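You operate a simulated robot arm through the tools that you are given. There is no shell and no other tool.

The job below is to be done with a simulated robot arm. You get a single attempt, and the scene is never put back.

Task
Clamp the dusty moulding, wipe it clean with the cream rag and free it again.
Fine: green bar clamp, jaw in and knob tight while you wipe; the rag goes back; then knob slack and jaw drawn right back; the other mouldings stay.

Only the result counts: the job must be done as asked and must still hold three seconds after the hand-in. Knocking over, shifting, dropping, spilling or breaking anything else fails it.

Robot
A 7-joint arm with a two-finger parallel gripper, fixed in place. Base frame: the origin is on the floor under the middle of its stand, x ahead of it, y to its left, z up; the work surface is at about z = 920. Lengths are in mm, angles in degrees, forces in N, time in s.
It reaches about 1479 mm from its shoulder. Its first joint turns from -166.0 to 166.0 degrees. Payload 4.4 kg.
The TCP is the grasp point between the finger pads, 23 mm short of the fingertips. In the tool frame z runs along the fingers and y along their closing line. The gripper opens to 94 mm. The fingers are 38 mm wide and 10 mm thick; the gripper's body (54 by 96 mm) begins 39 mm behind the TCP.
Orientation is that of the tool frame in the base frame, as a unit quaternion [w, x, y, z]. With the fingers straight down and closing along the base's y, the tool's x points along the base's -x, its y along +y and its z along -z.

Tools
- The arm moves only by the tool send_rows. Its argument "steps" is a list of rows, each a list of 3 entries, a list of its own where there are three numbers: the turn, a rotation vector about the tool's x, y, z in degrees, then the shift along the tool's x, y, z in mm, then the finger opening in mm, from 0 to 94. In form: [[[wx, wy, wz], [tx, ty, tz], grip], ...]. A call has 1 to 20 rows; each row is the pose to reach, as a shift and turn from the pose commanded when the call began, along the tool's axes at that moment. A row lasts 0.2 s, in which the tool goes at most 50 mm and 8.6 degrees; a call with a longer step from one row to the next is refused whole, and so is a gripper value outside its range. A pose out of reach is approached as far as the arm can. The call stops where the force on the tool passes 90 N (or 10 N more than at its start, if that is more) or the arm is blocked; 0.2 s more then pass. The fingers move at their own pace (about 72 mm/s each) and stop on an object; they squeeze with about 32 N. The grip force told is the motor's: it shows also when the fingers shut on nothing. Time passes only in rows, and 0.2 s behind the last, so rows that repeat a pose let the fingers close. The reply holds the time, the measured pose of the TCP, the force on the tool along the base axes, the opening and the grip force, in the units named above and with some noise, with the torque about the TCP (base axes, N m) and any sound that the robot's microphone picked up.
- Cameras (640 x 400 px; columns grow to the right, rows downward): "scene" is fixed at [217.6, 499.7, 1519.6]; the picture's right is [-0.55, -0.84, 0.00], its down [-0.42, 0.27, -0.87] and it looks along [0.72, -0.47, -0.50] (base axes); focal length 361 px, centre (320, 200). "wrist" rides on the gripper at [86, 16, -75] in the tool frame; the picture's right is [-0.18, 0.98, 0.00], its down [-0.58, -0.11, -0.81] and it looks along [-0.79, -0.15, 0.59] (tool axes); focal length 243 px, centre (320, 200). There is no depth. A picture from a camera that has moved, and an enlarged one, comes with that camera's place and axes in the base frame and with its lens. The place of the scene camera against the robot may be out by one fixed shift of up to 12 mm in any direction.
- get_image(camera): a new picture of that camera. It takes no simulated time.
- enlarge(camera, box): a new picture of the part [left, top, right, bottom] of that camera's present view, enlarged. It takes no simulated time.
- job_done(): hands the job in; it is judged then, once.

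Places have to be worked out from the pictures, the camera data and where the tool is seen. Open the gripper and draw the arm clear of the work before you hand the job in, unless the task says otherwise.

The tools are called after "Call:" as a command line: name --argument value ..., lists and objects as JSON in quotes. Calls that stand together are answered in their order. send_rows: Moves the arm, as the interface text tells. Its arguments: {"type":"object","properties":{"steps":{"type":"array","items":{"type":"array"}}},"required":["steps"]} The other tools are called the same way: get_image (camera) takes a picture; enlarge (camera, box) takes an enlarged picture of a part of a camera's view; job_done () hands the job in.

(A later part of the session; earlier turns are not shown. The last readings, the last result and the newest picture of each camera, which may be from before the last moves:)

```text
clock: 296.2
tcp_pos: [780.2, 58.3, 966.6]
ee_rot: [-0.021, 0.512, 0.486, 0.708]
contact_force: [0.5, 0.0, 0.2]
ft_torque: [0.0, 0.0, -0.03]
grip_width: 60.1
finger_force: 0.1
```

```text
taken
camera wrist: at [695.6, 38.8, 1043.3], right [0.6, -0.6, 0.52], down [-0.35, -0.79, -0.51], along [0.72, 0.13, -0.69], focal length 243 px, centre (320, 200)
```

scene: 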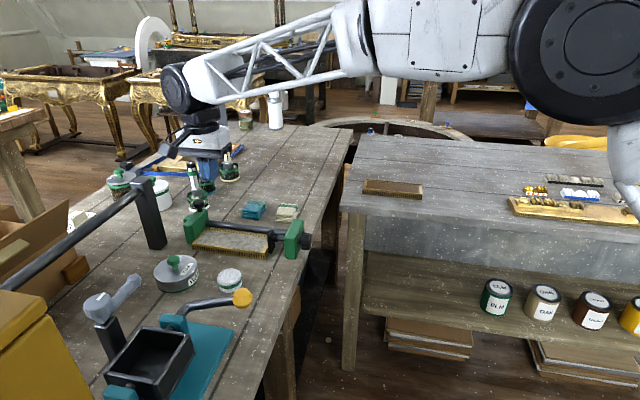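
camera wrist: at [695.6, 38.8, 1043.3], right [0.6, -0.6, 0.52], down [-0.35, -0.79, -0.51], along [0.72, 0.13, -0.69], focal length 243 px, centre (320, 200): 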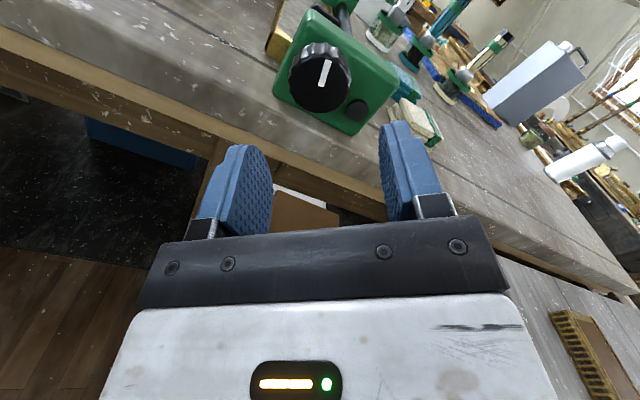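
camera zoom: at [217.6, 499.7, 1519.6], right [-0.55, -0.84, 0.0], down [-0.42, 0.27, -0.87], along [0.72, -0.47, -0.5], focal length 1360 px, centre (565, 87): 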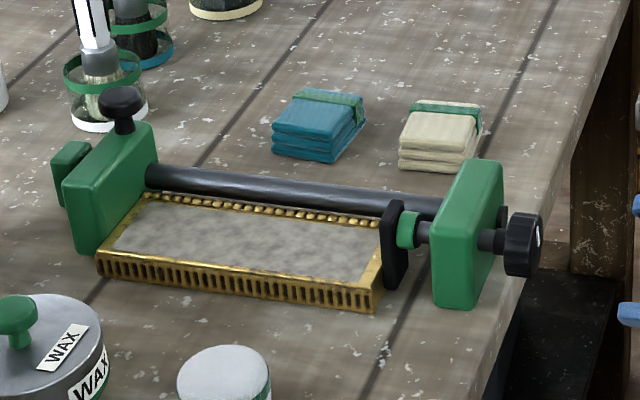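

The collar stays green with nothing touching the clamp: jaw in, knob tight. Now for the rag, near e≈796, n≈673. I'll rise while unrolling the wrist, then tilt fingers-down looking along the bench.

Call:
send_rows --steps '[[[0, 0, -8.1], [9, 8, 0], 60], [[0, 0, -16.2], [19, 17, 0], 60], [[0, 0, -24.4], [28, 25, 0], 60], [[0, 0, -32.5], [37, 33, 0], 60], [[0, 0, -40.6], [46, 42, 0], 60], [[0, 0, -48.7], [56, 50, 0], 60], [[0, 0, -56.8], [65, 58, 0], 60], [[0, 0, -65], [74, 67, 0], 60], [[0, 0, -73], [83, 75, 0], 60], [[0, 0, -81.2], [93, 83, 0], 60], [[0, 0, -89.3], [102, 92, 0], 60], [[0, 0, -97.4], [111, 100, 0], 60], [[0, 0, -105.5], [120, 108, 0], 60], [[0, 0, -113.6], [130, 117, 0], 60], [[0, 0, -121.8], [139, 125, 0], 60], [[0, 0, -129.9], [148, 133, 0], 60], [[0, 0, -138], [158, 142, 0], 60]]'

Call:
send_rows --steps '[[[0, 8.2, 0], [0, -10, 5], 90], [[0, 16.4, 0], [0, -20, 10], 90], [[0, 24.6, 0], [-5, -30, 15], 90], [[0, 32.8, 0], [-10, -40, 20], 90], [[0, 41, 0], [-15, -50, 25], 90], [[0, 49.2, 0], [-20, -60, 30], 90], [[0, 57.4, 0], [-25, -70, 35], 90], [[0, 65.6, 0], [-30, -80, 40], 90], [[0, 73.8, 0], [-35, -90, 45], 90], [[0, 82, 0], [-40, -100, 50], 90], [[0, 90, 0], [-45, -110, 55], 90]]'

Call:
get_image --camera "wrist"

Call:
get_image --camera "scene"

```text
clock: 299.8
tcp_pos: [781.6, 59.6, 1179.3]
ee_rot: [0.654, -0.27, 0.652, 0.272]
contact_force: [0.6, 0.6, 0.2]
ft_torque: [0.01, -0.04, 0.0]
grip_width: 59.9
finger_force: 0.0
```

```text
clock: 302.2
tcp_pos: [898.1, 20.3, 1225.2]
ee_rot: [0.001, -0.384, 0.923, 0.001]
contact_force: [0.0, -0.2, 0.4]
ft_torque: [-0.01, 0.01, 0.0]
grip_width: 89.8
finger_force: 0.0
```

```text
taken
camera wrist: at [824.7, -28.6, 1300.8], right [-0.57, 0.82, 0.0], down [0.49, 0.33, 0.81], along [0.66, 0.46, -0.59], focal length 243 px, centre (320, 200)
```

wrist: 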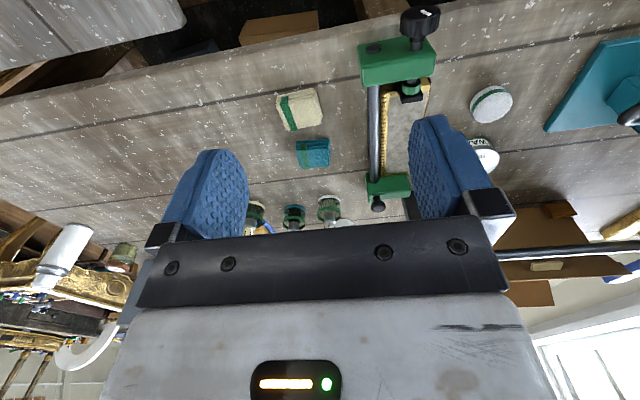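

```text
taken
```

scene: 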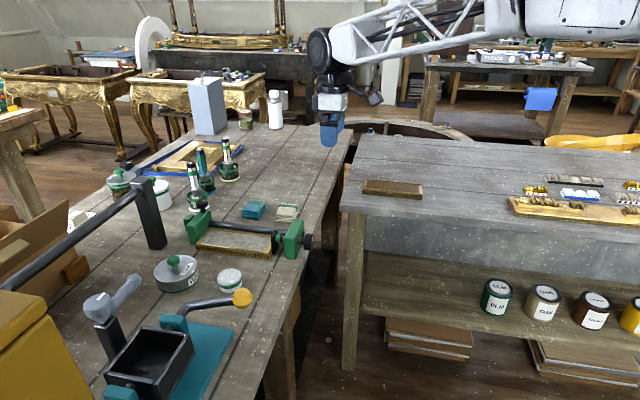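

A good overhead view of the rag and the clamp (collar still green). I'll enlarge the rag to measure it.

Call:
enlarge --camera "wrist" --box '[260, 70, 350, 180]'

Call:
enlarge --camera "scene" --box '[230, 190, 320, 250]'

```text
3.64 times, centred on (305, 125) of wrist
camera zoom: at [824.7, -28.6, 1300.8], right [-0.57, 0.82, 0.0], down [0.49, 0.33, 0.81], along [0.66, 0.46, -0.59], focal length 882 px, centre (374, 473)
```

zoom: 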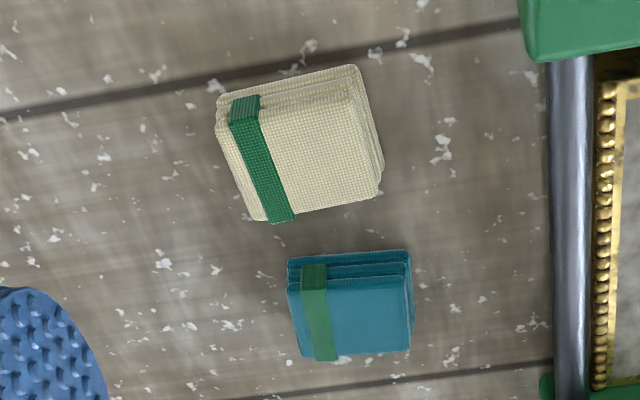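

```text
6.67 times, centred on (275, 220) of scene
camera zoom: at [217.6, 499.7, 1519.6], right [-0.55, -0.84, 0.0], down [-0.42, 0.27, -0.87], along [0.72, -0.47, -0.5], focal length 2408 px, centre (620, 67)
```

zoom: 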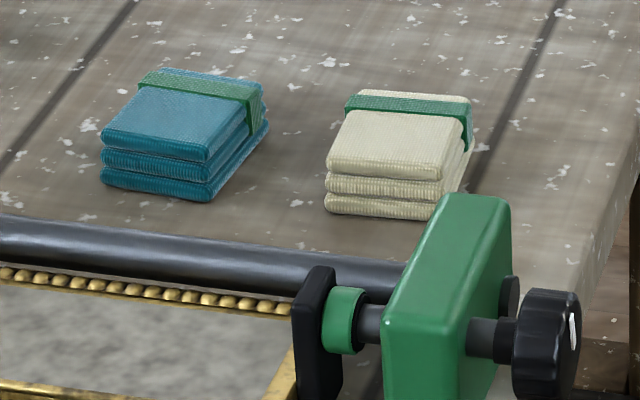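

The folded rag is about 55 x 62 mm, roughly 27 mm high, centred near e≈794, n≈679, turned about 5° from the bench axes. I'll move above it with matching yaw and look closer.

Call:
send_rows --steps '[[[0, 0, -1.2], [-36, -15, 0], 94], [[0, 0, -2.5], [-72, -30, 0], 94], [[0, 0, -3.7], [-108, -45, 0], 94], [[0, 0, -5], [-143, -59, 0], 94], [[0, 0, -5], [-143, -59, 40], 94], [[0, 0, -5], [-143, -59, 80], 94], [[0, 0, -5], [-143, -59, 120], 94], [[0, 0, -5], [-143, -59, 155], 94], [[0, 0, -5], [-143, -59, 155], 94]]'

Call:
get_image --camera "wrist"

Call:
enlarge --camera "wrist" --box '[240, 20, 400, 130]'

Call:
enlarge --camera "scene" --box '[180, 160, 360, 280]'

```text
clock: 304.2
tcp_pos: [1040.9, 81.3, 1071.0]
ee_rot: [0.001, -0.423, 0.906, 0.002]
contact_force: [0.2, 0.3, 0.3]
ft_torque: [0.01, 0.01, 0.02]
grip_width: 93.8
finger_force: 0.1
```

```text
taken
camera wrist: at [972.6, 25.7, 1146.5], right [-0.64, 0.77, 0.0], down [0.46, 0.37, 0.81], along [0.62, 0.52, -0.59], focal length 243 px, centre (320, 200)
```

wrist: 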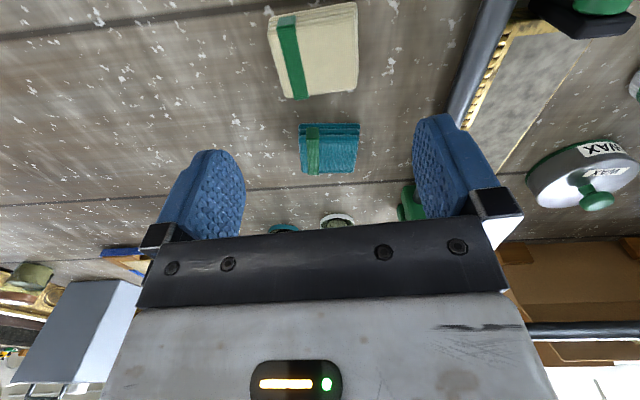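

```text
3.64 times, centred on (320, 75) of wrist
camera zoom: at [972.6, 25.7, 1146.5], right [-0.64, 0.77, 0.0], down [0.46, 0.37, 0.81], along [0.62, 0.52, -0.59], focal length 882 px, centre (320, 654)
```

zoom: 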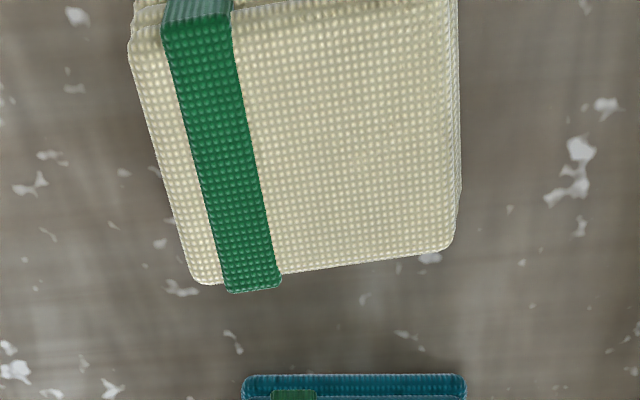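

```text
3.33 times, centred on (270, 220) of scene
camera zoom: at [217.6, 499.7, 1519.6], right [-0.55, -0.84, 0.0], down [-0.42, 0.27, -0.87], along [0.72, -0.47, -0.5], focal length 1204 px, centre (487, 133)
```

zoom: 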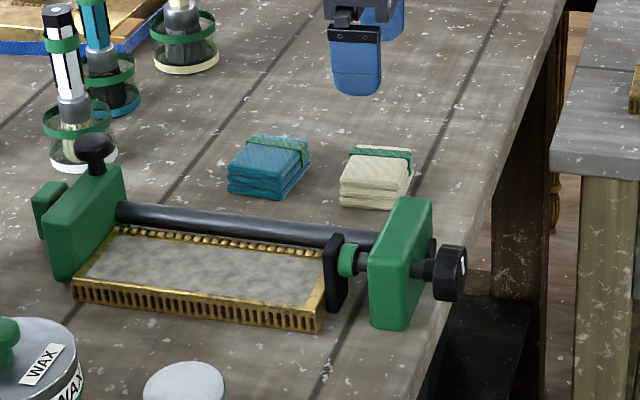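

The rag is centred about 4.5 mm to one side of the tool and its yaw is nearer 47°. I'll correct both and descend so the fingertips sit about 17 mm above the bench beside it, then close.

Call:
send_rows --steps '[[[0, 0, 1.5], [0, -2.5, 20], 94], [[0, 0, 3], [0, -4.5, 50], 94], [[0, 0, 3], [0, -4.5, 80], 94], [[0, 0, 3], [0, -4.5, 100], 94], [[0, 0, 3], [0, -4.5, 112], 94], [[0, 0, 3], [0, -4.5, 112], 94]]'

Call:
get_image --camera "wrist"

Call:
enlarge --camera "scene" --box '[220, 150, 340, 250]'

```text
clock: 305.6
tcp_pos: [1045.0, 78.2, 957.3]
ee_rot: [0.001, -0.4, 0.917, 0.002]
contact_force: [0.0, -0.1, 0.2]
ft_torque: [0.0, 0.01, 0.0]
grip_width: 93.9
finger_force: 0.0
```

```text
taken
camera wrist: at [974.0, 26.6, 1033.4], right [-0.6, 0.8, 0.0], down [0.48, 0.35, 0.81], along [0.65, 0.48, -0.59], focal length 243 px, centre (320, 200)
```

wrist: 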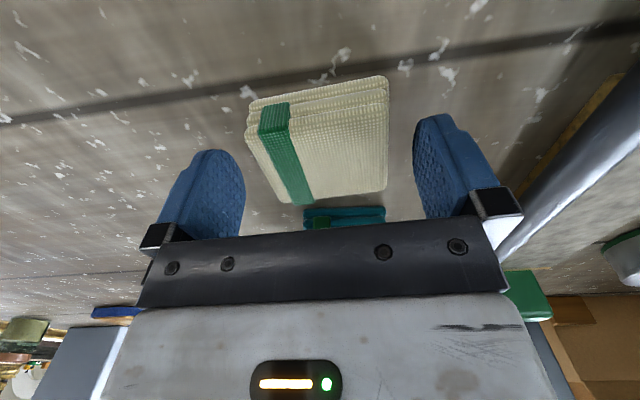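

```text
4.00 times, centred on (280, 200) of scene
camera zoom: at [217.6, 499.7, 1519.6], right [-0.55, -0.84, 0.0], down [-0.42, 0.27, -0.87], along [0.72, -0.47, -0.5], focal length 1444 px, centre (480, 200)
```

zoom: 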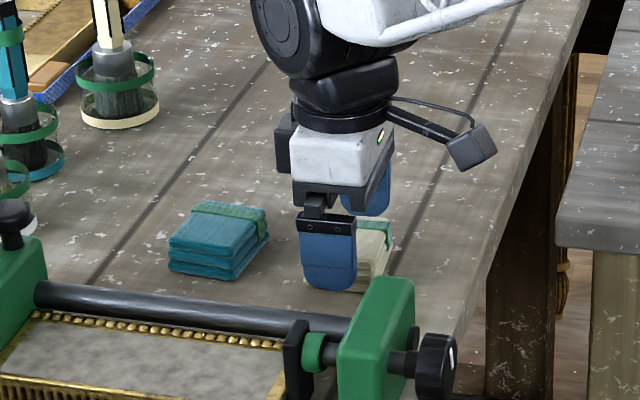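

The rag sits between the fingers with clearance on both sides. I'll shift 4 mm to centre it lengthwise and close the gripper.

Call:
send_rows --steps '[[[0, 0, 0], [4, 0, 0], 94], [[0, 0, 0], [4, 0, 0], 80], [[0, 0, 0], [4, 0, 0], 66], [[0, 0, 0], [4, 0, 0], 50], [[0, 0, 0], [4, 0, 0], 40], [[0, 0, 0], [4, 0, 0], 40], [[0, 0, 0], [4, 0, 0], 40]]'

Call:
get_image --camera "wrist"

```text
clock: 307.2
tcp_pos: [1042.6, 75.8, 957.8]
ee_rot: [0.001, -0.4, 0.917, 0.003]
contact_force: [-0.5, -0.8, 1.9]
ft_torque: [-0.04, -0.04, -0.03]
grip_width: 66.6
finger_force: 32.3
```

```text
taken
camera wrist: at [970.9, 23.8, 1033.7], right [-0.6, 0.8, 0.0], down [0.48, 0.35, 0.81], along [0.65, 0.48, -0.59], focal length 243 px, centre (320, 200)
```

wrist: 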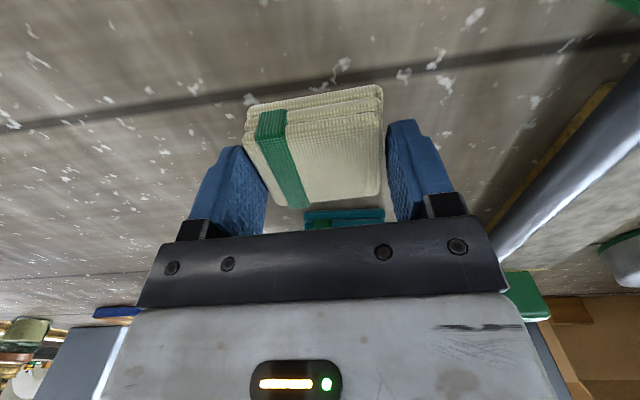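

Rag gripped at 66.6 mm; I note the pick pose as TCP ≈ (1041.3, 75.8, 958.7), yaw 47°. I'll lift it slowly and check it comes along.

Call:
send_rows --steps '[[[0, 0, 0], [0, 0, -5], 40], [[0, 0, 0], [0, 0, -15], 40], [[0, 0, 0], [0, 0, -35], 40], [[0, 0, 0], [0, 0, -65], 40], [[0, 0, 0], [0, 0, -100], 40], [[0, 0, 0], [0, 0, -140], 40]]'

Call:
get_image --camera "wrist"

Call:
enlarge --camera "scene" --box '[180, 120, 340, 270]'

```text
clock: 308.6
tcp_pos: [1042.1, 76.5, 1098.8]
ee_rot: [-0.001, -0.4, 0.917, 0.003]
contact_force: [-0.8, 0.5, -1.9]
ft_torque: [0.01, 0.0, -0.01]
grip_width: 66.6
finger_force: 31.9
```

```text
taken
camera wrist: at [970.4, 24.5, 1173.9], right [-0.6, 0.8, 0.0], down [0.48, 0.35, 0.81], along [0.65, 0.48, -0.59], focal length 243 px, centre (320, 200)
```

wrist: 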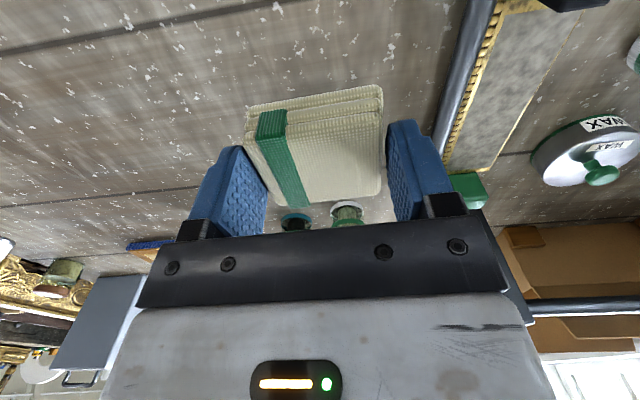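

```text
2.67 times, centred on (260, 195) of scene
camera zoom: at [217.6, 499.7, 1519.6], right [-0.55, -0.84, 0.0], down [-0.42, 0.27, -0.87], along [0.72, -0.47, -0.5], focal length 963 px, centre (480, 213)
```

zoom: 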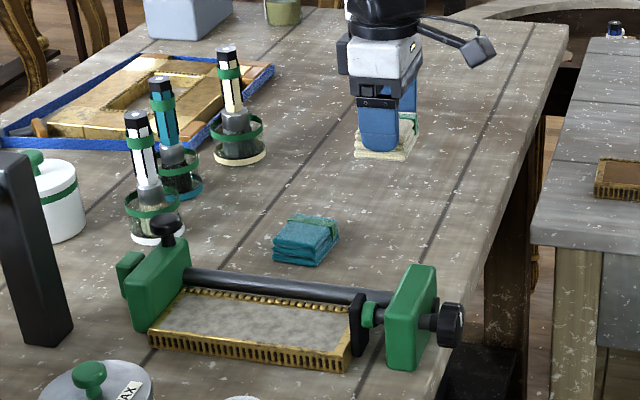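

The rag is lifted with its lower layers below the fingertips, and the collar is still green. The moulding's dusty panel now lies at about e 790–972, n 478–537; I'll carry the rag across at this height to above its middle (n≈505, to keep clear of the bar) and square up the yaw.

Call:
send_rows --steps '[[[0, 0, 0.5], [-19, 35, 0], 40], [[0, 0, 1], [-38, 70, 0], 40], [[0, 0, 1.5], [-58, 105, 0], 40], [[0, 0, 2], [-77, 140, 0], 40], [[0, 0, 2], [-96, 173.8, 0], 40], [[0, 0, 2], [-96, 173.8, 0], 40]]'

Call:
get_image --camera "wrist"

Call:
get_image --camera "scene"

```text
clock: 310.0
tcp_pos: [976.3, 264.1, 1099.2]
ee_rot: [0.001, -0.384, 0.923, 0.002]
contact_force: [-0.1, 0.4, -0.5]
ft_torque: [-0.04, -0.01, 0.02]
grip_width: 66.7
finger_force: 32.1
```

```text
taken
camera wrist: at [904.3, 215.3, 1174.9], right [-0.57, 0.82, 0.0], down [0.49, 0.33, 0.81], along [0.66, 0.46, -0.59], focal length 243 px, centre (320, 200)
```

wrist: 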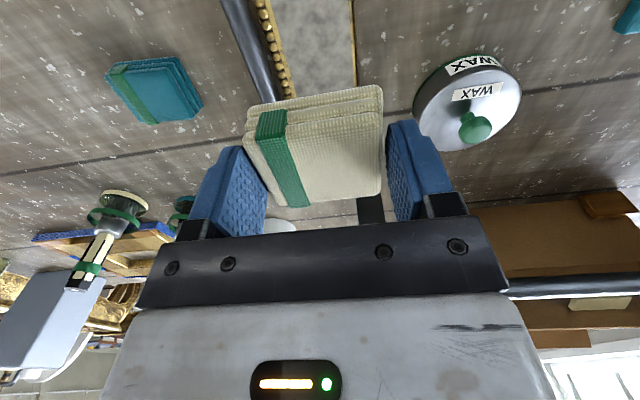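

```text
taken
```

scene: 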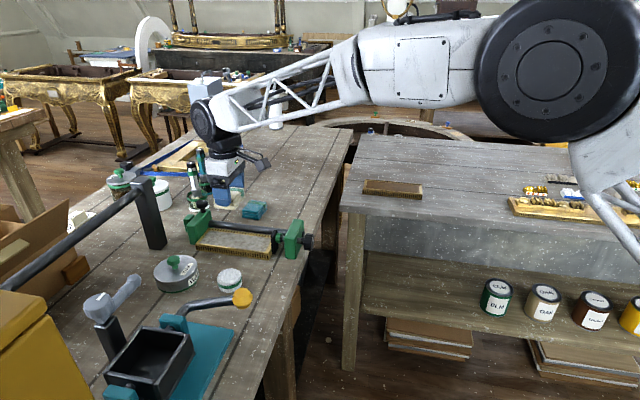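

The rag is above the moulding's middle (e≈878, n≈503). I'll lower it to about 7 mm above the panel first.

Call:
send_rows --steps '[[[0, 0, 0.1], [0, -1.1, 40], 40], [[0, 0, 0.2], [0, -1.1, 75], 40], [[0, 0, 0.2], [0, -1.1, 98], 40], [[0, 0, 0.2], [0, -1.1, 108], 40], [[0, 0, 0.2], [0, -1.1, 108], 40]]'

Call:
get_image --camera "wrist"

Call:
enlarge --camera "scene" --box '[170, 170, 330, 280]'

```text
clock: 311.2
tcp_pos: [980.8, 264.0, 992.2]
ee_rot: [0.001, -0.383, 0.924, 0.002]
contact_force: [0.0, -0.5, 0.3]
ft_torque: [0.01, 0.03, 0.03]
grip_width: 66.7
finger_force: 31.9
```

```text
taken
camera wrist: at [906.6, 215.3, 1066.3], right [-0.56, 0.83, 0.0], down [0.49, 0.33, 0.81], along [0.67, 0.46, -0.59], focal length 243 px, centre (320, 200)
```

wrist: 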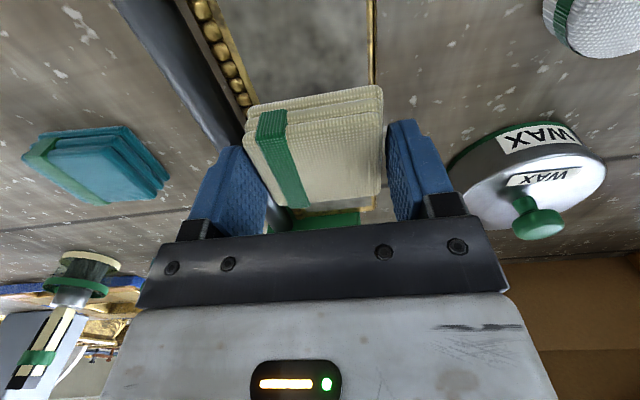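

```text
3.64 times, centred on (250, 225) of scene
camera zoom: at [217.6, 499.7, 1519.6], right [-0.55, -0.84, 0.0], down [-0.42, 0.27, -0.87], along [0.72, -0.47, -0.5], focal length 1313 px, centre (574, 109)
```

zoom: 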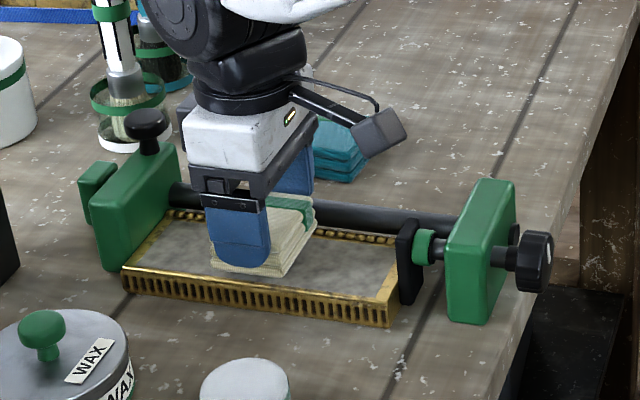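

The rag hangs just above the panel; the rear finger will pass close to the bar, so I'll shift 2 mm to the front and lower in small steps until I feel light contact.

Call:
send_rows --steps '[[[0, 0, 0], [0, 2, 2], 40], [[0, 0, 0], [0, 2, 4.5], 40], [[0, 0, 0], [0, 2, 6], 40]]'

Call:
send_rows --steps '[[[0, 0, 0], [0, 0, 0.7], 40], [[0, 0, 0], [0, 0, 1.4], 40]]'

Call:
send_rows --steps '[[[0, 0, 0], [0, 0, 0.5], 40], [[0, 0, 0], [0, 0, 1.0], 40]]'

```text
clock: 312.0
tcp_pos: [978.1, 266.1, 984.8]
ee_rot: [0.002, -0.382, 0.924, 0.002]
contact_force: [0.0, -0.8, -0.2]
ft_torque: [-0.02, 0.01, -0.01]
grip_width: 66.7
finger_force: 32.1
```

```text
clock: 312.6
tcp_pos: [980.9, 265.3, 983.6]
ee_rot: [0.001, -0.382, 0.924, 0.003]
contact_force: [-0.3, -0.4, 0.6]
ft_torque: [-0.01, 0.0, -0.02]
grip_width: 66.7
finger_force: 32.8
```

```text
clock: 313.2
tcp_pos: [978.3, 265.4, 982.9]
ee_rot: [0.0, -0.381, 0.924, 0.003]
contact_force: [-0.9, 0.0, 0.0]
ft_torque: [0.02, 0.0, 0.0]
grip_width: 66.6
finger_force: 31.9
```

No contact yet at TCP z≈983. I'll keep stepping down.

Call:
send_rows --steps '[[[0, 0, 0], [0, 0, 0.5], 40], [[0, 0, 0], [0, 0, 1.0], 40]]'

Call:
send_rows --steps '[[[0, 0, 0], [0, 0, 0.5], 40], [[0, 0, 0], [0, 0, 1.0], 40]]'

Call:
send_rows --steps '[[[0, 0, 0], [0, 0, 0.5], 40], [[0, 0, 0], [0, 0, 1.0], 40]]'

```text
clock: 313.8
tcp_pos: [980.1, 265.5, 981.7]
ee_rot: [0.001, -0.383, 0.924, 0.003]
contact_force: [-0.1, 3.0, 4.1]
ft_torque: [0.01, -0.06, 0.0]
grip_width: 66.6
finger_force: 31.8
```

```text
clock: 314.4
tcp_pos: [979.7, 265.7, 980.9]
ee_rot: [0.001, -0.382, 0.924, 0.002]
contact_force: [-1.0, -2.4, 13.2]
ft_torque: [-0.16, -0.07, -0.04]
grip_width: 66.4
finger_force: 32.1
```

```text
clock: 315.0
tcp_pos: [978.4, 264.8, 981.4]
ee_rot: [0.003, -0.382, 0.924, 0.002]
contact_force: [8.4, -0.3, 23.9]
ft_torque: [-0.07, -0.31, 0.0]
grip_width: 66.5
finger_force: 31.6
```

Contact made (now 24 N, too firm). I'll ease up about 1.7 mm to a light 5–6 N and make a short first stroke along the moulding to see if it cleans.

Call:
send_rows --steps '[[[0, 0, 0], [0, 0, -1.0], 40], [[0, 0, 0], [0, 0, -1.7], 40], [[0, 0, 0], [0, 0, -1.7], 40]]'

Call:
send_rows --steps '[[[0, 0, 0], [8, 0, 0], 40], [[0, 0, 0], [16, 0, 0], 40], [[0, 0, 0], [24, 0, 0], 40], [[0, 0, 0], [32, 0, 0], 40]]'

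Call:
get_image --camera "wrist"

Call:
enlarge --camera "scene" --box '[170, 170, 330, 280]'

```text
clock: 315.8
tcp_pos: [978.5, 264.2, 981.5]
ee_rot: [0.0, -0.383, 0.924, 0.003]
contact_force: [3.9, 6.2, 21.5]
ft_torque: [0.16, -0.18, 0.0]
grip_width: 66.5
finger_force: 31.9
```

```text
clock: 316.8
tcp_pos: [956.5, 242.7, 980.7]
ee_rot: [0.002, -0.381, 0.924, 0.003]
contact_force: [7.9, 7.1, 24.3]
ft_torque: [0.11, -0.16, 0.04]
grip_width: 66.5
finger_force: 31.6
```

```text
taken
camera wrist: at [883.0, 193.6, 1057.0], right [-0.56, 0.83, 0.0], down [0.49, 0.33, 0.81], along [0.67, 0.46, -0.59], focal length 243 px, centre (320, 200)
```

wrist: 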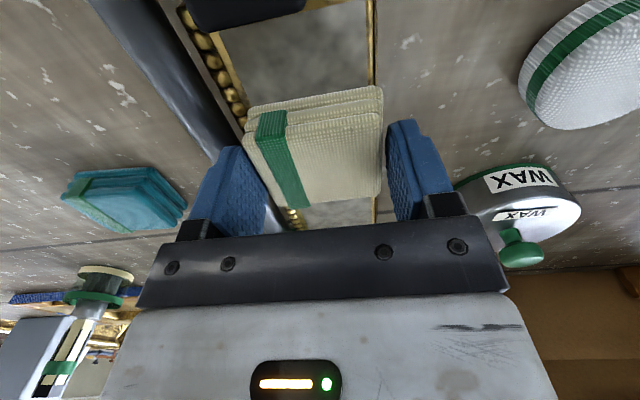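

```text
3.64 times, centred on (250, 225) of scene
camera zoom: at [217.6, 499.7, 1519.6], right [-0.55, -0.84, 0.0], down [-0.42, 0.27, -0.87], along [0.72, -0.47, -0.5], focal length 1313 px, centre (574, 109)
```

zoom: 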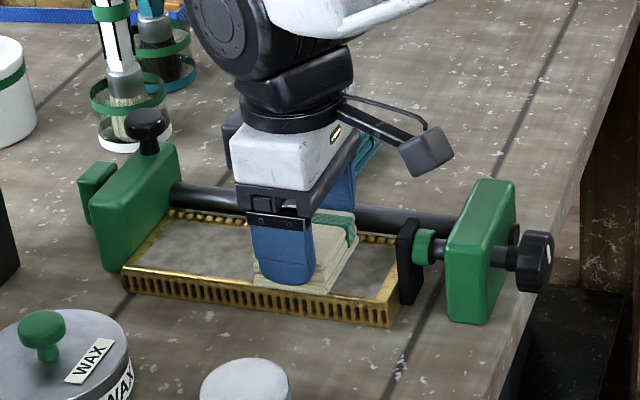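

Force is still about 24 N with 10 N drag, heavier than I want. I'll raise 1.5 mm at a time until it's light.

Call:
send_rows --steps '[[[0, 0, 0], [0, 0, -0.8], 40], [[0, 0, 0], [0, 0, -1.5], 40]]'

Call:
send_rows --steps '[[[0, 0, 0], [0, 0, -0.6], 40], [[0, 0, 0], [0, 0, -0.6], 40]]'

Call:
get_image --camera "wrist"

```text
clock: 317.4
tcp_pos: [955.1, 241.8, 981.0]
ee_rot: [0.001, -0.382, 0.924, 0.001]
contact_force: [-0.5, 1.3, 12.3]
ft_torque: [-0.01, -0.04, 0.03]
grip_width: 66.8
finger_force: 31.9
```

```text
clock: 318.0
tcp_pos: [955.9, 242.4, 981.2]
ee_rot: [-0.001, -0.382, 0.924, 0.001]
contact_force: [-0.1, 0.5, -0.2]
ft_torque: [-0.01, 0.02, 0.0]
grip_width: 66.8
finger_force: 31.8
```

```text
taken
camera wrist: at [883.1, 193.5, 1058.4], right [-0.56, 0.83, 0.0], down [0.49, 0.33, 0.81], along [0.67, 0.46, -0.59], focal length 243 px, centre (320, 200)
```

wrist: 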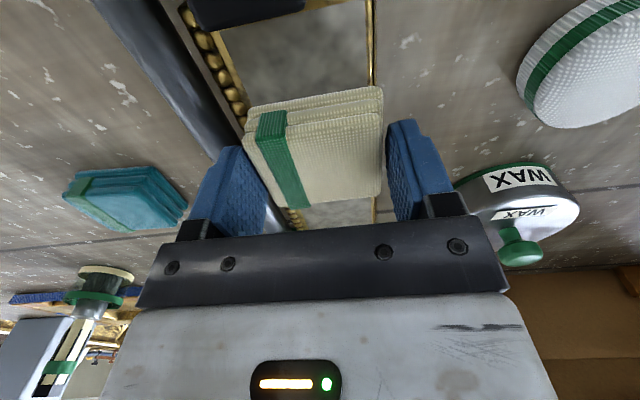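

Contact is lost here, so the panel height is well pinned; 0.3 mm lower gives a light touch. I'll look at the panel in close-up for any change where the rag has already been.

Call:
enlarge --camera "wrist" --box '[200, 0, 420, 240]'

Call:
enlarge --camera "scene" --box '[190, 210, 290, 270]'

```text
1.67 times, centred on (310, 120) of wrist
camera zoom: at [883.1, 193.5, 1058.4], right [-0.56, 0.83, 0.0], down [0.49, 0.33, 0.81], along [0.67, 0.46, -0.59], focal length 404 px, centre (337, 333)
```

zoom: 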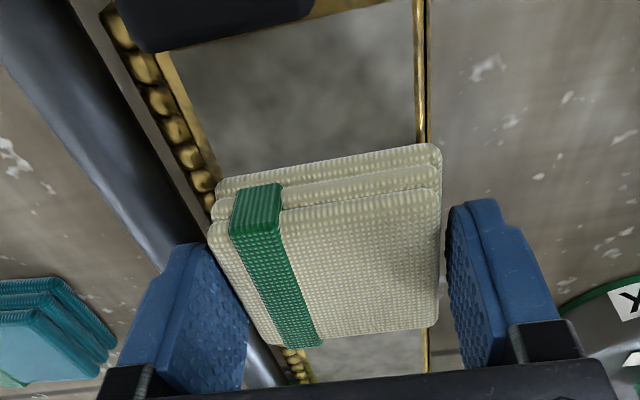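

```text
6.40 times, centred on (240, 240) of scene
camera zoom: at [217.6, 499.7, 1519.6], right [-0.55, -0.84, 0.0], down [-0.42, 0.27, -0.87], along [0.72, -0.47, -0.5], focal length 2311 px, centre (832, -56)
```

zoom: 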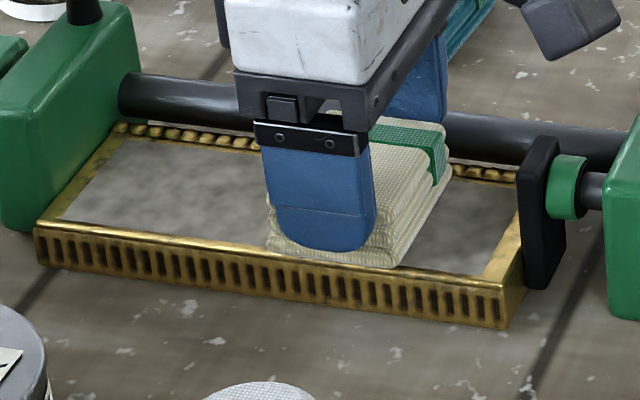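

No visible change yet beyond shading. I'll do a full-length stroke with light pressure: first to the pad end, then all the way to the jaw end.

Call:
send_rows --steps '[[[0, 0, 0], [0, 0, 0.5], 40], [[0, 0, 0], [10, 0, 0.5], 40], [[0, 0, 0], [20, 0, 0.5], 40], [[0, 0, 0], [30, 0, 0.5], 40]]'

Call:
send_rows --steps '[[[0, 0, 0], [-10, 0, 0], 40], [[0, 0, 0], [-20, 0, 0], 40], [[0, 0, 0], [-30, 0, 0], 40], [[0, 0, 0], [-40, 0, 0], 40], [[0, 0, 0], [-50, 0, 0], 40], [[0, 0, 0], [-60, 0, 0], 40], [[0, 0, 0], [-70, 0, 0], 40], [[0, 0, 0], [-80, 0, 0], 40], [[0, 0, 0], [-90, 0, 0], 40], [[0, 0, 0], [-100, 0, 0], 40], [[0, 0, 0], [-110, 0, 0], 40], [[0, 0, 0], [-120, 0, 0], 40], [[0, 0, 0], [-128, 0, 0], 40]]'

Call:
get_image --camera "wrist"

Call:
enlarge --camera "scene" --box '[170, 190, 310, 280]'

```text
clock: 319.0
tcp_pos: [935.7, 221.0, 981.8]
ee_rot: [0.001, -0.383, 0.924, 0.002]
contact_force: [1.4, 2.2, 4.0]
ft_torque: [-0.07, 0.02, 0.03]
grip_width: 66.8
finger_force: 32.3
```

```text
clock: 321.8
tcp_pos: [1025.3, 312.1, 983.7]
ee_rot: [0.001, -0.383, 0.924, 0.002]
contact_force: [1.3, -0.6, 0.9]
ft_torque: [-0.01, 0.0, 0.01]
grip_width: 66.8
finger_force: 32.0
```

```text
taken
camera wrist: at [952.5, 262.2, 1058.7], right [-0.56, 0.83, 0.0], down [0.49, 0.33, 0.81], along [0.67, 0.46, -0.59], focal length 243 px, centre (320, 200)
```

wrist: 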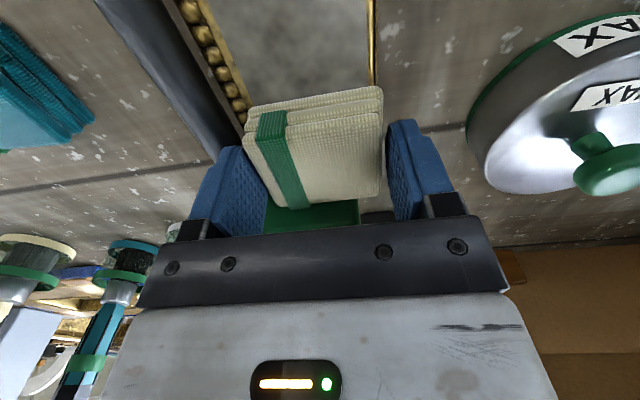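

```text
4.44 times, centred on (240, 235) of scene
camera zoom: at [217.6, 499.7, 1519.6], right [-0.55, -0.84, 0.0], down [-0.42, 0.27, -0.87], along [0.72, -0.47, -0.5], focal length 1605 px, centre (676, 44)
```

zoom: 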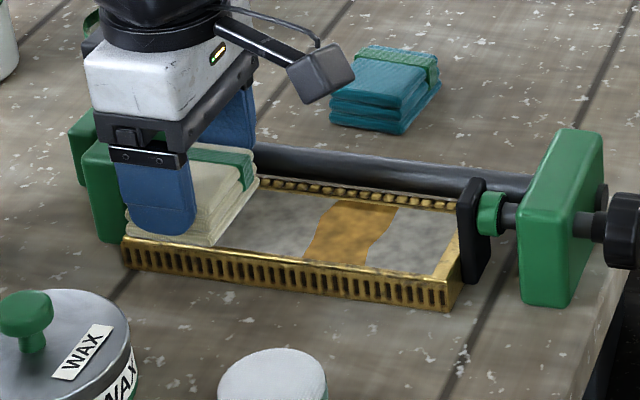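

Wiping works: a clean golden band has appeared where the rag was pressed and moved, while the rest of that stroke had lost contact (only 0.9 N). I'll lower a little at this end to get steady pressure.

Call:
send_rows --steps '[[[0, 0, 0], [0, 0, 0.5], 40], [[0, 0, 0], [0, 0, 0.5], 40]]'

Call:
send_rows --steps '[[[0, 0, 0], [0, 0, 0.4], 40], [[0, 0, 0], [0, 0, 0.4], 40]]'

Call:
send_rows --steps '[[[0, 0, 0], [0, 0, 0.4], 40], [[0, 0, 0], [0, 0, 0.4], 40]]'

```text
clock: 322.4
tcp_pos: [1025.5, 311.7, 981.8]
ee_rot: [0.002, -0.381, 0.924, 0.002]
contact_force: [1.1, -0.8, -0.8]
ft_torque: [0.0, 0.02, -0.01]
grip_width: 66.8
finger_force: 32.1
```

```text
clock: 323.0
tcp_pos: [1026.4, 311.2, 982.0]
ee_rot: [0.001, -0.382, 0.924, 0.003]
contact_force: [-0.1, -0.4, -0.3]
ft_torque: [0.03, 0.02, 0.02]
grip_width: 66.8
finger_force: 32.4
```

```text
clock: 323.6
tcp_pos: [1026.0, 311.5, 981.0]
ee_rot: [0.001, -0.382, 0.924, 0.002]
contact_force: [-0.5, -0.3, 0.3]
ft_torque: [0.02, 0.01, -0.01]
grip_width: 66.6
finger_force: 32.1
```

Still no contact at this end; I'll continue down in half-millimetre steps.

Call:
send_rows --steps '[[[0, 0, 0], [0, 0, 0.5], 40], [[0, 0, 0], [0, 0, 0.5], 40]]'

Call:
send_rows --steps '[[[0, 0, 0], [0, 0, 0.5], 40], [[0, 0, 0], [0, 0, 0.5], 40]]'

Call:
send_rows --steps '[[[0, 0, 0], [0, 0, 0.5], 40], [[0, 0, 0], [0, 0, 0.5], 40]]'

Call:
get_image --camera "wrist"

Call:
enlarge --camera "scene" --box '[170, 190, 310, 280]'

```text
clock: 324.2
tcp_pos: [1026.1, 311.5, 979.6]
ee_rot: [0.001, -0.382, 0.924, 0.003]
contact_force: [-0.1, -0.1, 2.2]
ft_torque: [-0.07, 0.03, -0.02]
grip_width: 67.0
finger_force: 32.1
```

```text
clock: 324.8
tcp_pos: [1026.1, 312.2, 980.6]
ee_rot: [0.001, -0.382, 0.924, 0.003]
contact_force: [-0.8, 0.4, 9.8]
ft_torque: [-0.06, 0.04, -0.03]
grip_width: 66.4
finger_force: 32.2
```

```text
clock: 325.4
tcp_pos: [1025.9, 310.6, 980.1]
ee_rot: [0.002, -0.382, 0.924, 0.002]
contact_force: [-3.1, 0.3, 20.1]
ft_torque: [-0.08, 0.1, 0.02]
grip_width: 66.6
finger_force: 32.4
```

```text
taken
camera wrist: at [952.5, 262.4, 1056.7], right [-0.56, 0.83, 0.0], down [0.49, 0.33, 0.81], along [0.67, 0.46, -0.59], focal length 243 px, centre (320, 200)
```

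wrist: 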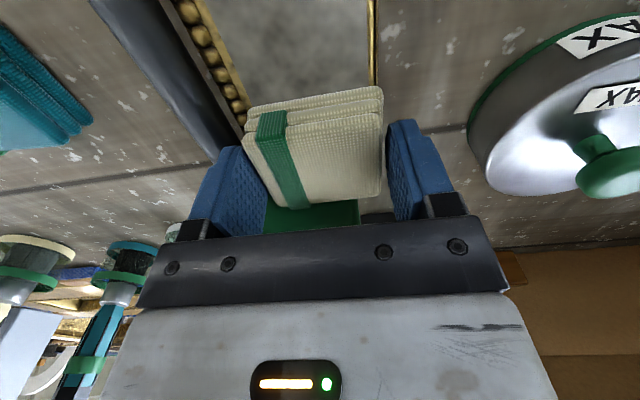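

```text
4.44 times, centred on (240, 235) of scene
camera zoom: at [217.6, 499.7, 1519.6], right [-0.55, -0.84, 0.0], down [-0.42, 0.27, -0.87], along [0.72, -0.47, -0.5], focal length 1605 px, centre (676, 44)
```

zoom: 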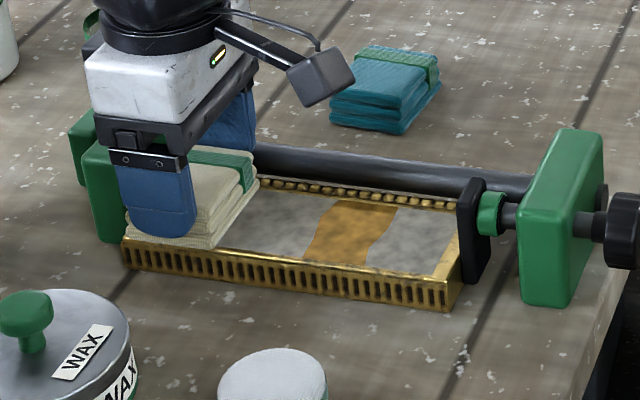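

Contact here is about 0.9 mm lower than at mid-length, so I need a slight slope in the path. I'll ease to about 12 N and stroke back toward the pad end, rising 0.9 mm per 100 mm.

Call:
send_rows --steps '[[[0, 0, 0], [0, 0, -0.3], 40], [[0, 0, 0], [10, 0, -0.39], 40], [[0, 0, 0], [20, 0, -0.48], 40], [[0, 0, 0], [30, 0, -0.57], 40], [[0, 0, 0], [40, 0, -0.66], 40], [[0, 0, 0], [50, 0, -0.75], 40]]'

Call:
send_rows --steps '[[[0, 0, 0], [10, 0, -0.09], 40], [[0, 0, 0], [20, 0, -0.18], 40], [[0, 0, 0], [30, 0, -0.27], 40], [[0, 0, 0], [40, 0, -0.36], 40]]'

Call:
enlarge --camera "scene" --box '[170, 190, 310, 280]'

```text
clock: 326.8
tcp_pos: [990.7, 275.7, 980.3]
ee_rot: [0.001, -0.383, 0.924, 0.002]
contact_force: [7.0, 7.3, 28.8]
ft_torque: [0.15, -0.3, 0.05]
grip_width: 66.8
finger_force: 31.8
```

```text
clock: 327.8
tcp_pos: [962.1, 248.0, 980.1]
ee_rot: [0.001, -0.382, 0.924, 0.003]
contact_force: [4.9, 6.1, 18.6]
ft_torque: [0.1, -0.16, 0.04]
grip_width: 66.4
finger_force: 32.1
```

```text
4.44 times, centred on (240, 235) of scene
camera zoom: at [217.6, 499.7, 1519.6], right [-0.55, -0.84, 0.0], down [-0.42, 0.27, -0.87], along [0.72, -0.47, -0.5], focal length 1605 px, centre (676, 44)
```

zoom: 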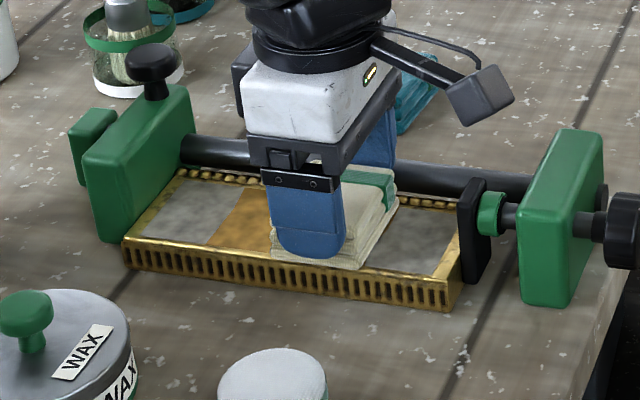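

The clean area grows wherever the rag has rubbed about 30 mm under load. The collar is still green. I'll continue to the pad end and then rub there with short side-to-side strokes.

Call:
send_rows --steps '[[[0, 0, 0], [10, 0, -0.05], 40], [[0, 0, 0], [20, 0, -0.1], 40], [[0, 0, 0], [30, 0, -0.15], 40], [[0, 0, 0], [40, 0, -0.2], 40], [[0, 0, 0], [43, 0, -0.2], 40]]'

Call:
get_image --camera "wrist"

Call:
enlarge --camera "scene" --box '[170, 190, 310, 280]'

```text
clock: 329.0
tcp_pos: [931.6, 218.4, 979.9]
ee_rot: [0.001, -0.382, 0.924, 0.003]
contact_force: [1.9, 2.4, 9.6]
ft_torque: [-0.01, -0.06, 0.01]
grip_width: 66.8
finger_force: 32.4
```

```text
taken
camera wrist: at [858.2, 168.9, 1056.6], right [-0.56, 0.83, 0.0], down [0.49, 0.33, 0.81], along [0.67, 0.46, -0.59], focal length 243 px, centre (320, 200)
```

wrist: 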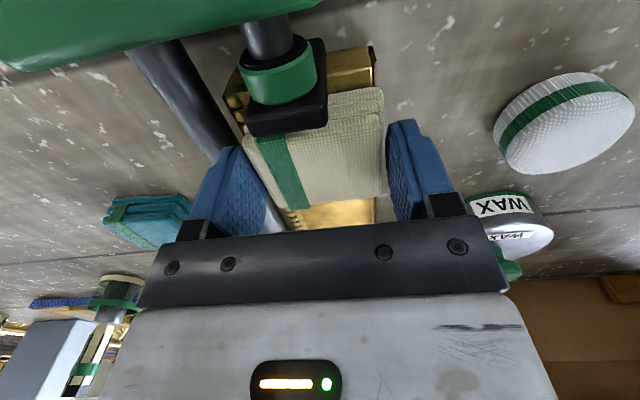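

```text
4.44 times, centred on (240, 235) of scene
camera zoom: at [217.6, 499.7, 1519.6], right [-0.55, -0.84, 0.0], down [-0.42, 0.27, -0.87], along [0.72, -0.47, -0.5], focal length 1605 px, centre (676, 44)
```

zoom: 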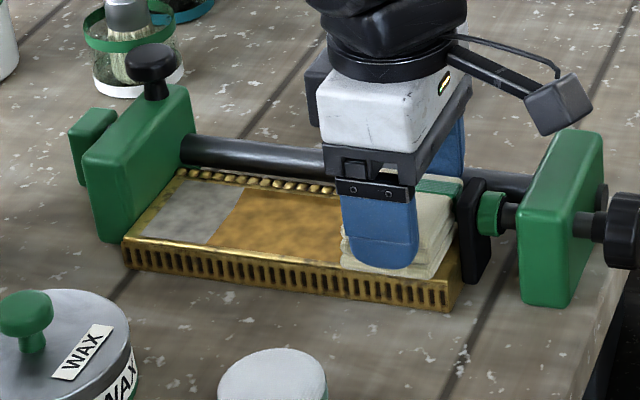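

A wide clean area now. At the pad end (rag edge at the pad) I'll rub side to side toward the front and back, three times, with light pressure.

Call:
send_rows --steps '[[[0, 0, 0], [0, 5, 0.1], 40], [[0, 0, 0], [0, 10, 0.1], 40], [[0, 0, 0], [0, 14, 0.1], 40], [[0, 0, 0], [0, 9, 0.1], 40], [[0, 0, 0], [0, 4, 0.1], 40], [[0, 0, 0], [0, -1, 0.1], 40], [[0, 0, 0], [0, 4, 0.1], 40], [[0, 0, 0], [0, 9, 0.1], 40], [[0, 0, 0], [0, 14, 0.1], 40], [[0, 0, 0], [0, 9, 0.1], 40], [[0, 0, 0], [0, 4, 0.1], 40], [[0, 0, 0], [0, -1, 0.1], 40]]'

Call:
get_image --camera "wrist"

Call:
enlarge --camera "scene" --box '[170, 190, 310, 280]'

```text
clock: 331.6
tcp_pos: [932.2, 217.4, 980.6]
ee_rot: [0.001, -0.382, 0.924, 0.002]
contact_force: [-0.5, 0.7, 2.1]
ft_torque: [-0.01, 0.06, -0.05]
grip_width: 66.8
finger_force: 32.0
```

```text
taken
camera wrist: at [858.6, 168.2, 1056.6], right [-0.56, 0.83, 0.0], down [0.49, 0.33, 0.81], along [0.67, 0.46, -0.59], focal length 243 px, centre (320, 200)
```

wrist: 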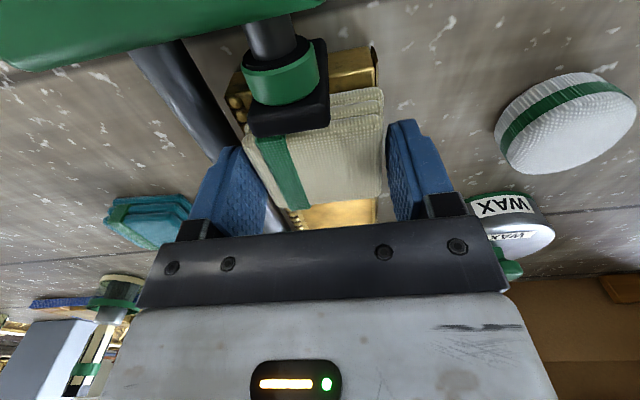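

```text
4.44 times, centred on (240, 235) of scene
camera zoom: at [217.6, 499.7, 1519.6], right [-0.55, -0.84, 0.0], down [-0.42, 0.27, -0.87], along [0.72, -0.47, -0.5], focal length 1605 px, centre (676, 44)
```

zoom: 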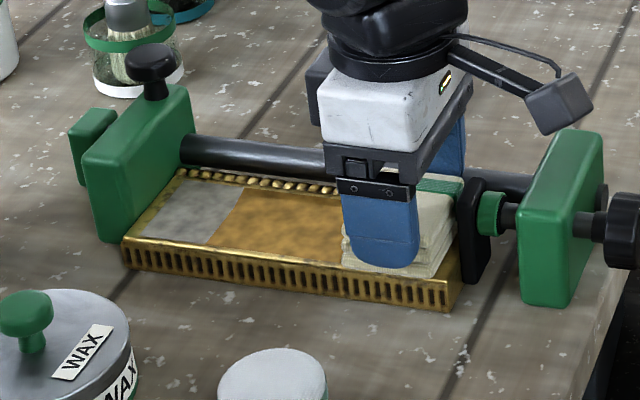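

Pressure was light (2 N), so I'll add 0.4 mm and repeat the rub once, then stroke a third of the way toward the jaw end to see what's clean here.

Call:
send_rows --steps '[[[0, 0, 0], [0, 5, 0.4], 40], [[0, 0, 0], [0, 10, 0.4], 40], [[0, 0, 0], [0, 14, 0.4], 40], [[0, 0, 0], [0, 9, 0.4], 40], [[0, 0, 0], [0, 4, 0.4], 40], [[0, 0, 0], [0, -1, 0.4], 40], [[0, 0, 0], [0, 4, 0.4], 40], [[0, 0, 0], [0, 9, 0.4], 40], [[0, 0, 0], [0, 14, 0.4], 40], [[0, 0, 0], [0, 9, 0.4], 40], [[0, 0, 0], [0, 4, 0.4], 40], [[0, 0, 0], [0, 0, 0.4], 40]]'

Call:
send_rows --steps '[[[0, 0, 0], [-10, 0, 0.05], 40], [[0, 0, 0], [-20, 0, 0.1], 40], [[0, 0, 0], [-30, 0, 0.15], 40], [[0, 0, 0], [-40, 0, 0.2], 40], [[0, 0, 0], [-50, 0, 0.27], 40], [[0, 0, 0], [-60, 0, 0.35], 40]]'

Call:
get_image --camera "wrist"

Call:
enlarge --camera "scene" --box '[170, 190, 310, 280]'

```text
clock: 334.2
tcp_pos: [933.3, 216.2, 980.5]
ee_rot: [0.002, -0.383, 0.924, 0.003]
contact_force: [-2.5, 2.9, 7.9]
ft_torque: [0.08, 0.05, -0.02]
grip_width: 66.8
finger_force: 32.0
```

```text
clock: 335.6
tcp_pos: [973.9, 259.6, 980.8]
ee_rot: [0.001, -0.382, 0.924, 0.002]
contact_force: [-3.4, -3.6, 10.2]
ft_torque: [-0.14, 0.09, 0.01]
grip_width: 66.6
finger_force: 32.1
```

```text
taken
camera wrist: at [901.1, 211.0, 1056.2], right [-0.56, 0.83, 0.0], down [0.49, 0.33, 0.81], along [0.67, 0.46, -0.59], focal length 243 px, centre (320, 200)
```

wrist: 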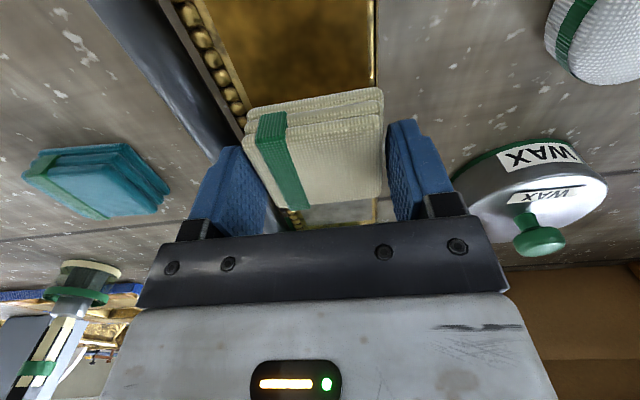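

```text
4.44 times, centred on (240, 235) of scene
camera zoom: at [217.6, 499.7, 1519.6], right [-0.55, -0.84, 0.0], down [-0.42, 0.27, -0.87], along [0.72, -0.47, -0.5], focal length 1605 px, centre (676, 44)
```

zoom: 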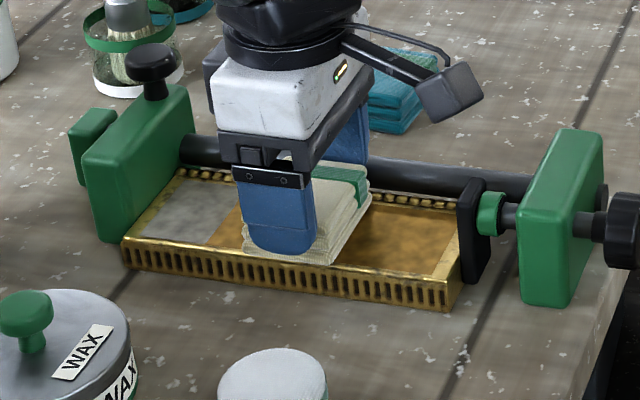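

The pad end is fully clean. Now I'll stroke on to the jaw end, with the slope built in.

Call:
send_rows --steps '[[[0, 0, 0], [-10, 0, 0.09], 40], [[0, 0, 0], [-20, 0, 0.18], 40], [[0, 0, 0], [-30, 0, 0.27], 40], [[0, 0, 0], [-40, 0, 0.36], 40], [[0, 0, 0], [-50, 0, 0.45], 40], [[0, 0, 0], [-60, 0, 0.54], 40], [[0, 0, 0], [-70, 0, 0.63], 40], [[0, 0, 0], [-75, 0, 0.68], 40]]'

Call:
get_image --camera "wrist"

Call:
enlarge --camera "scene" --box '[170, 190, 310, 280]'

```text
clock: 337.4
tcp_pos: [1027.8, 313.6, 980.0]
ee_rot: [0.001, -0.383, 0.924, 0.003]
contact_force: [-4.7, -5.8, 18.0]
ft_torque: [-0.18, 0.11, -0.01]
grip_width: 66.6
finger_force: 31.3
```

```text
taken
camera wrist: at [955.0, 263.8, 1055.9], right [-0.56, 0.83, 0.0], down [0.49, 0.33, 0.81], along [0.67, 0.46, -0.59], focal length 243 px, centre (320, 200)
```

wrist: 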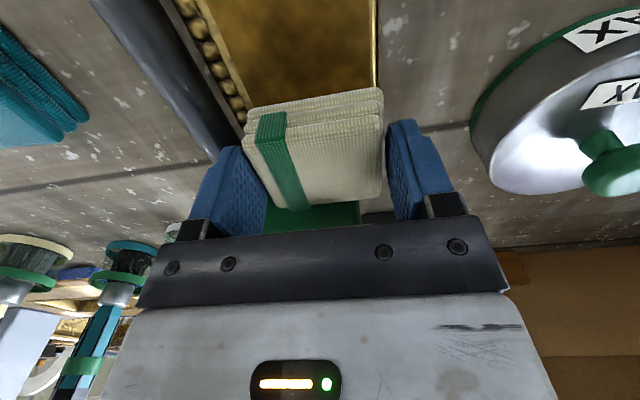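

```text
4.44 times, centred on (240, 235) of scene
camera zoom: at [217.6, 499.7, 1519.6], right [-0.55, -0.84, 0.0], down [-0.42, 0.27, -0.87], along [0.72, -0.47, -0.5], focal length 1605 px, centre (676, 44)
```

zoom: 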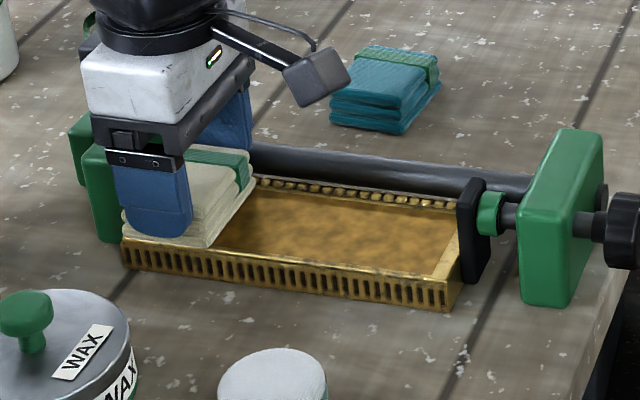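

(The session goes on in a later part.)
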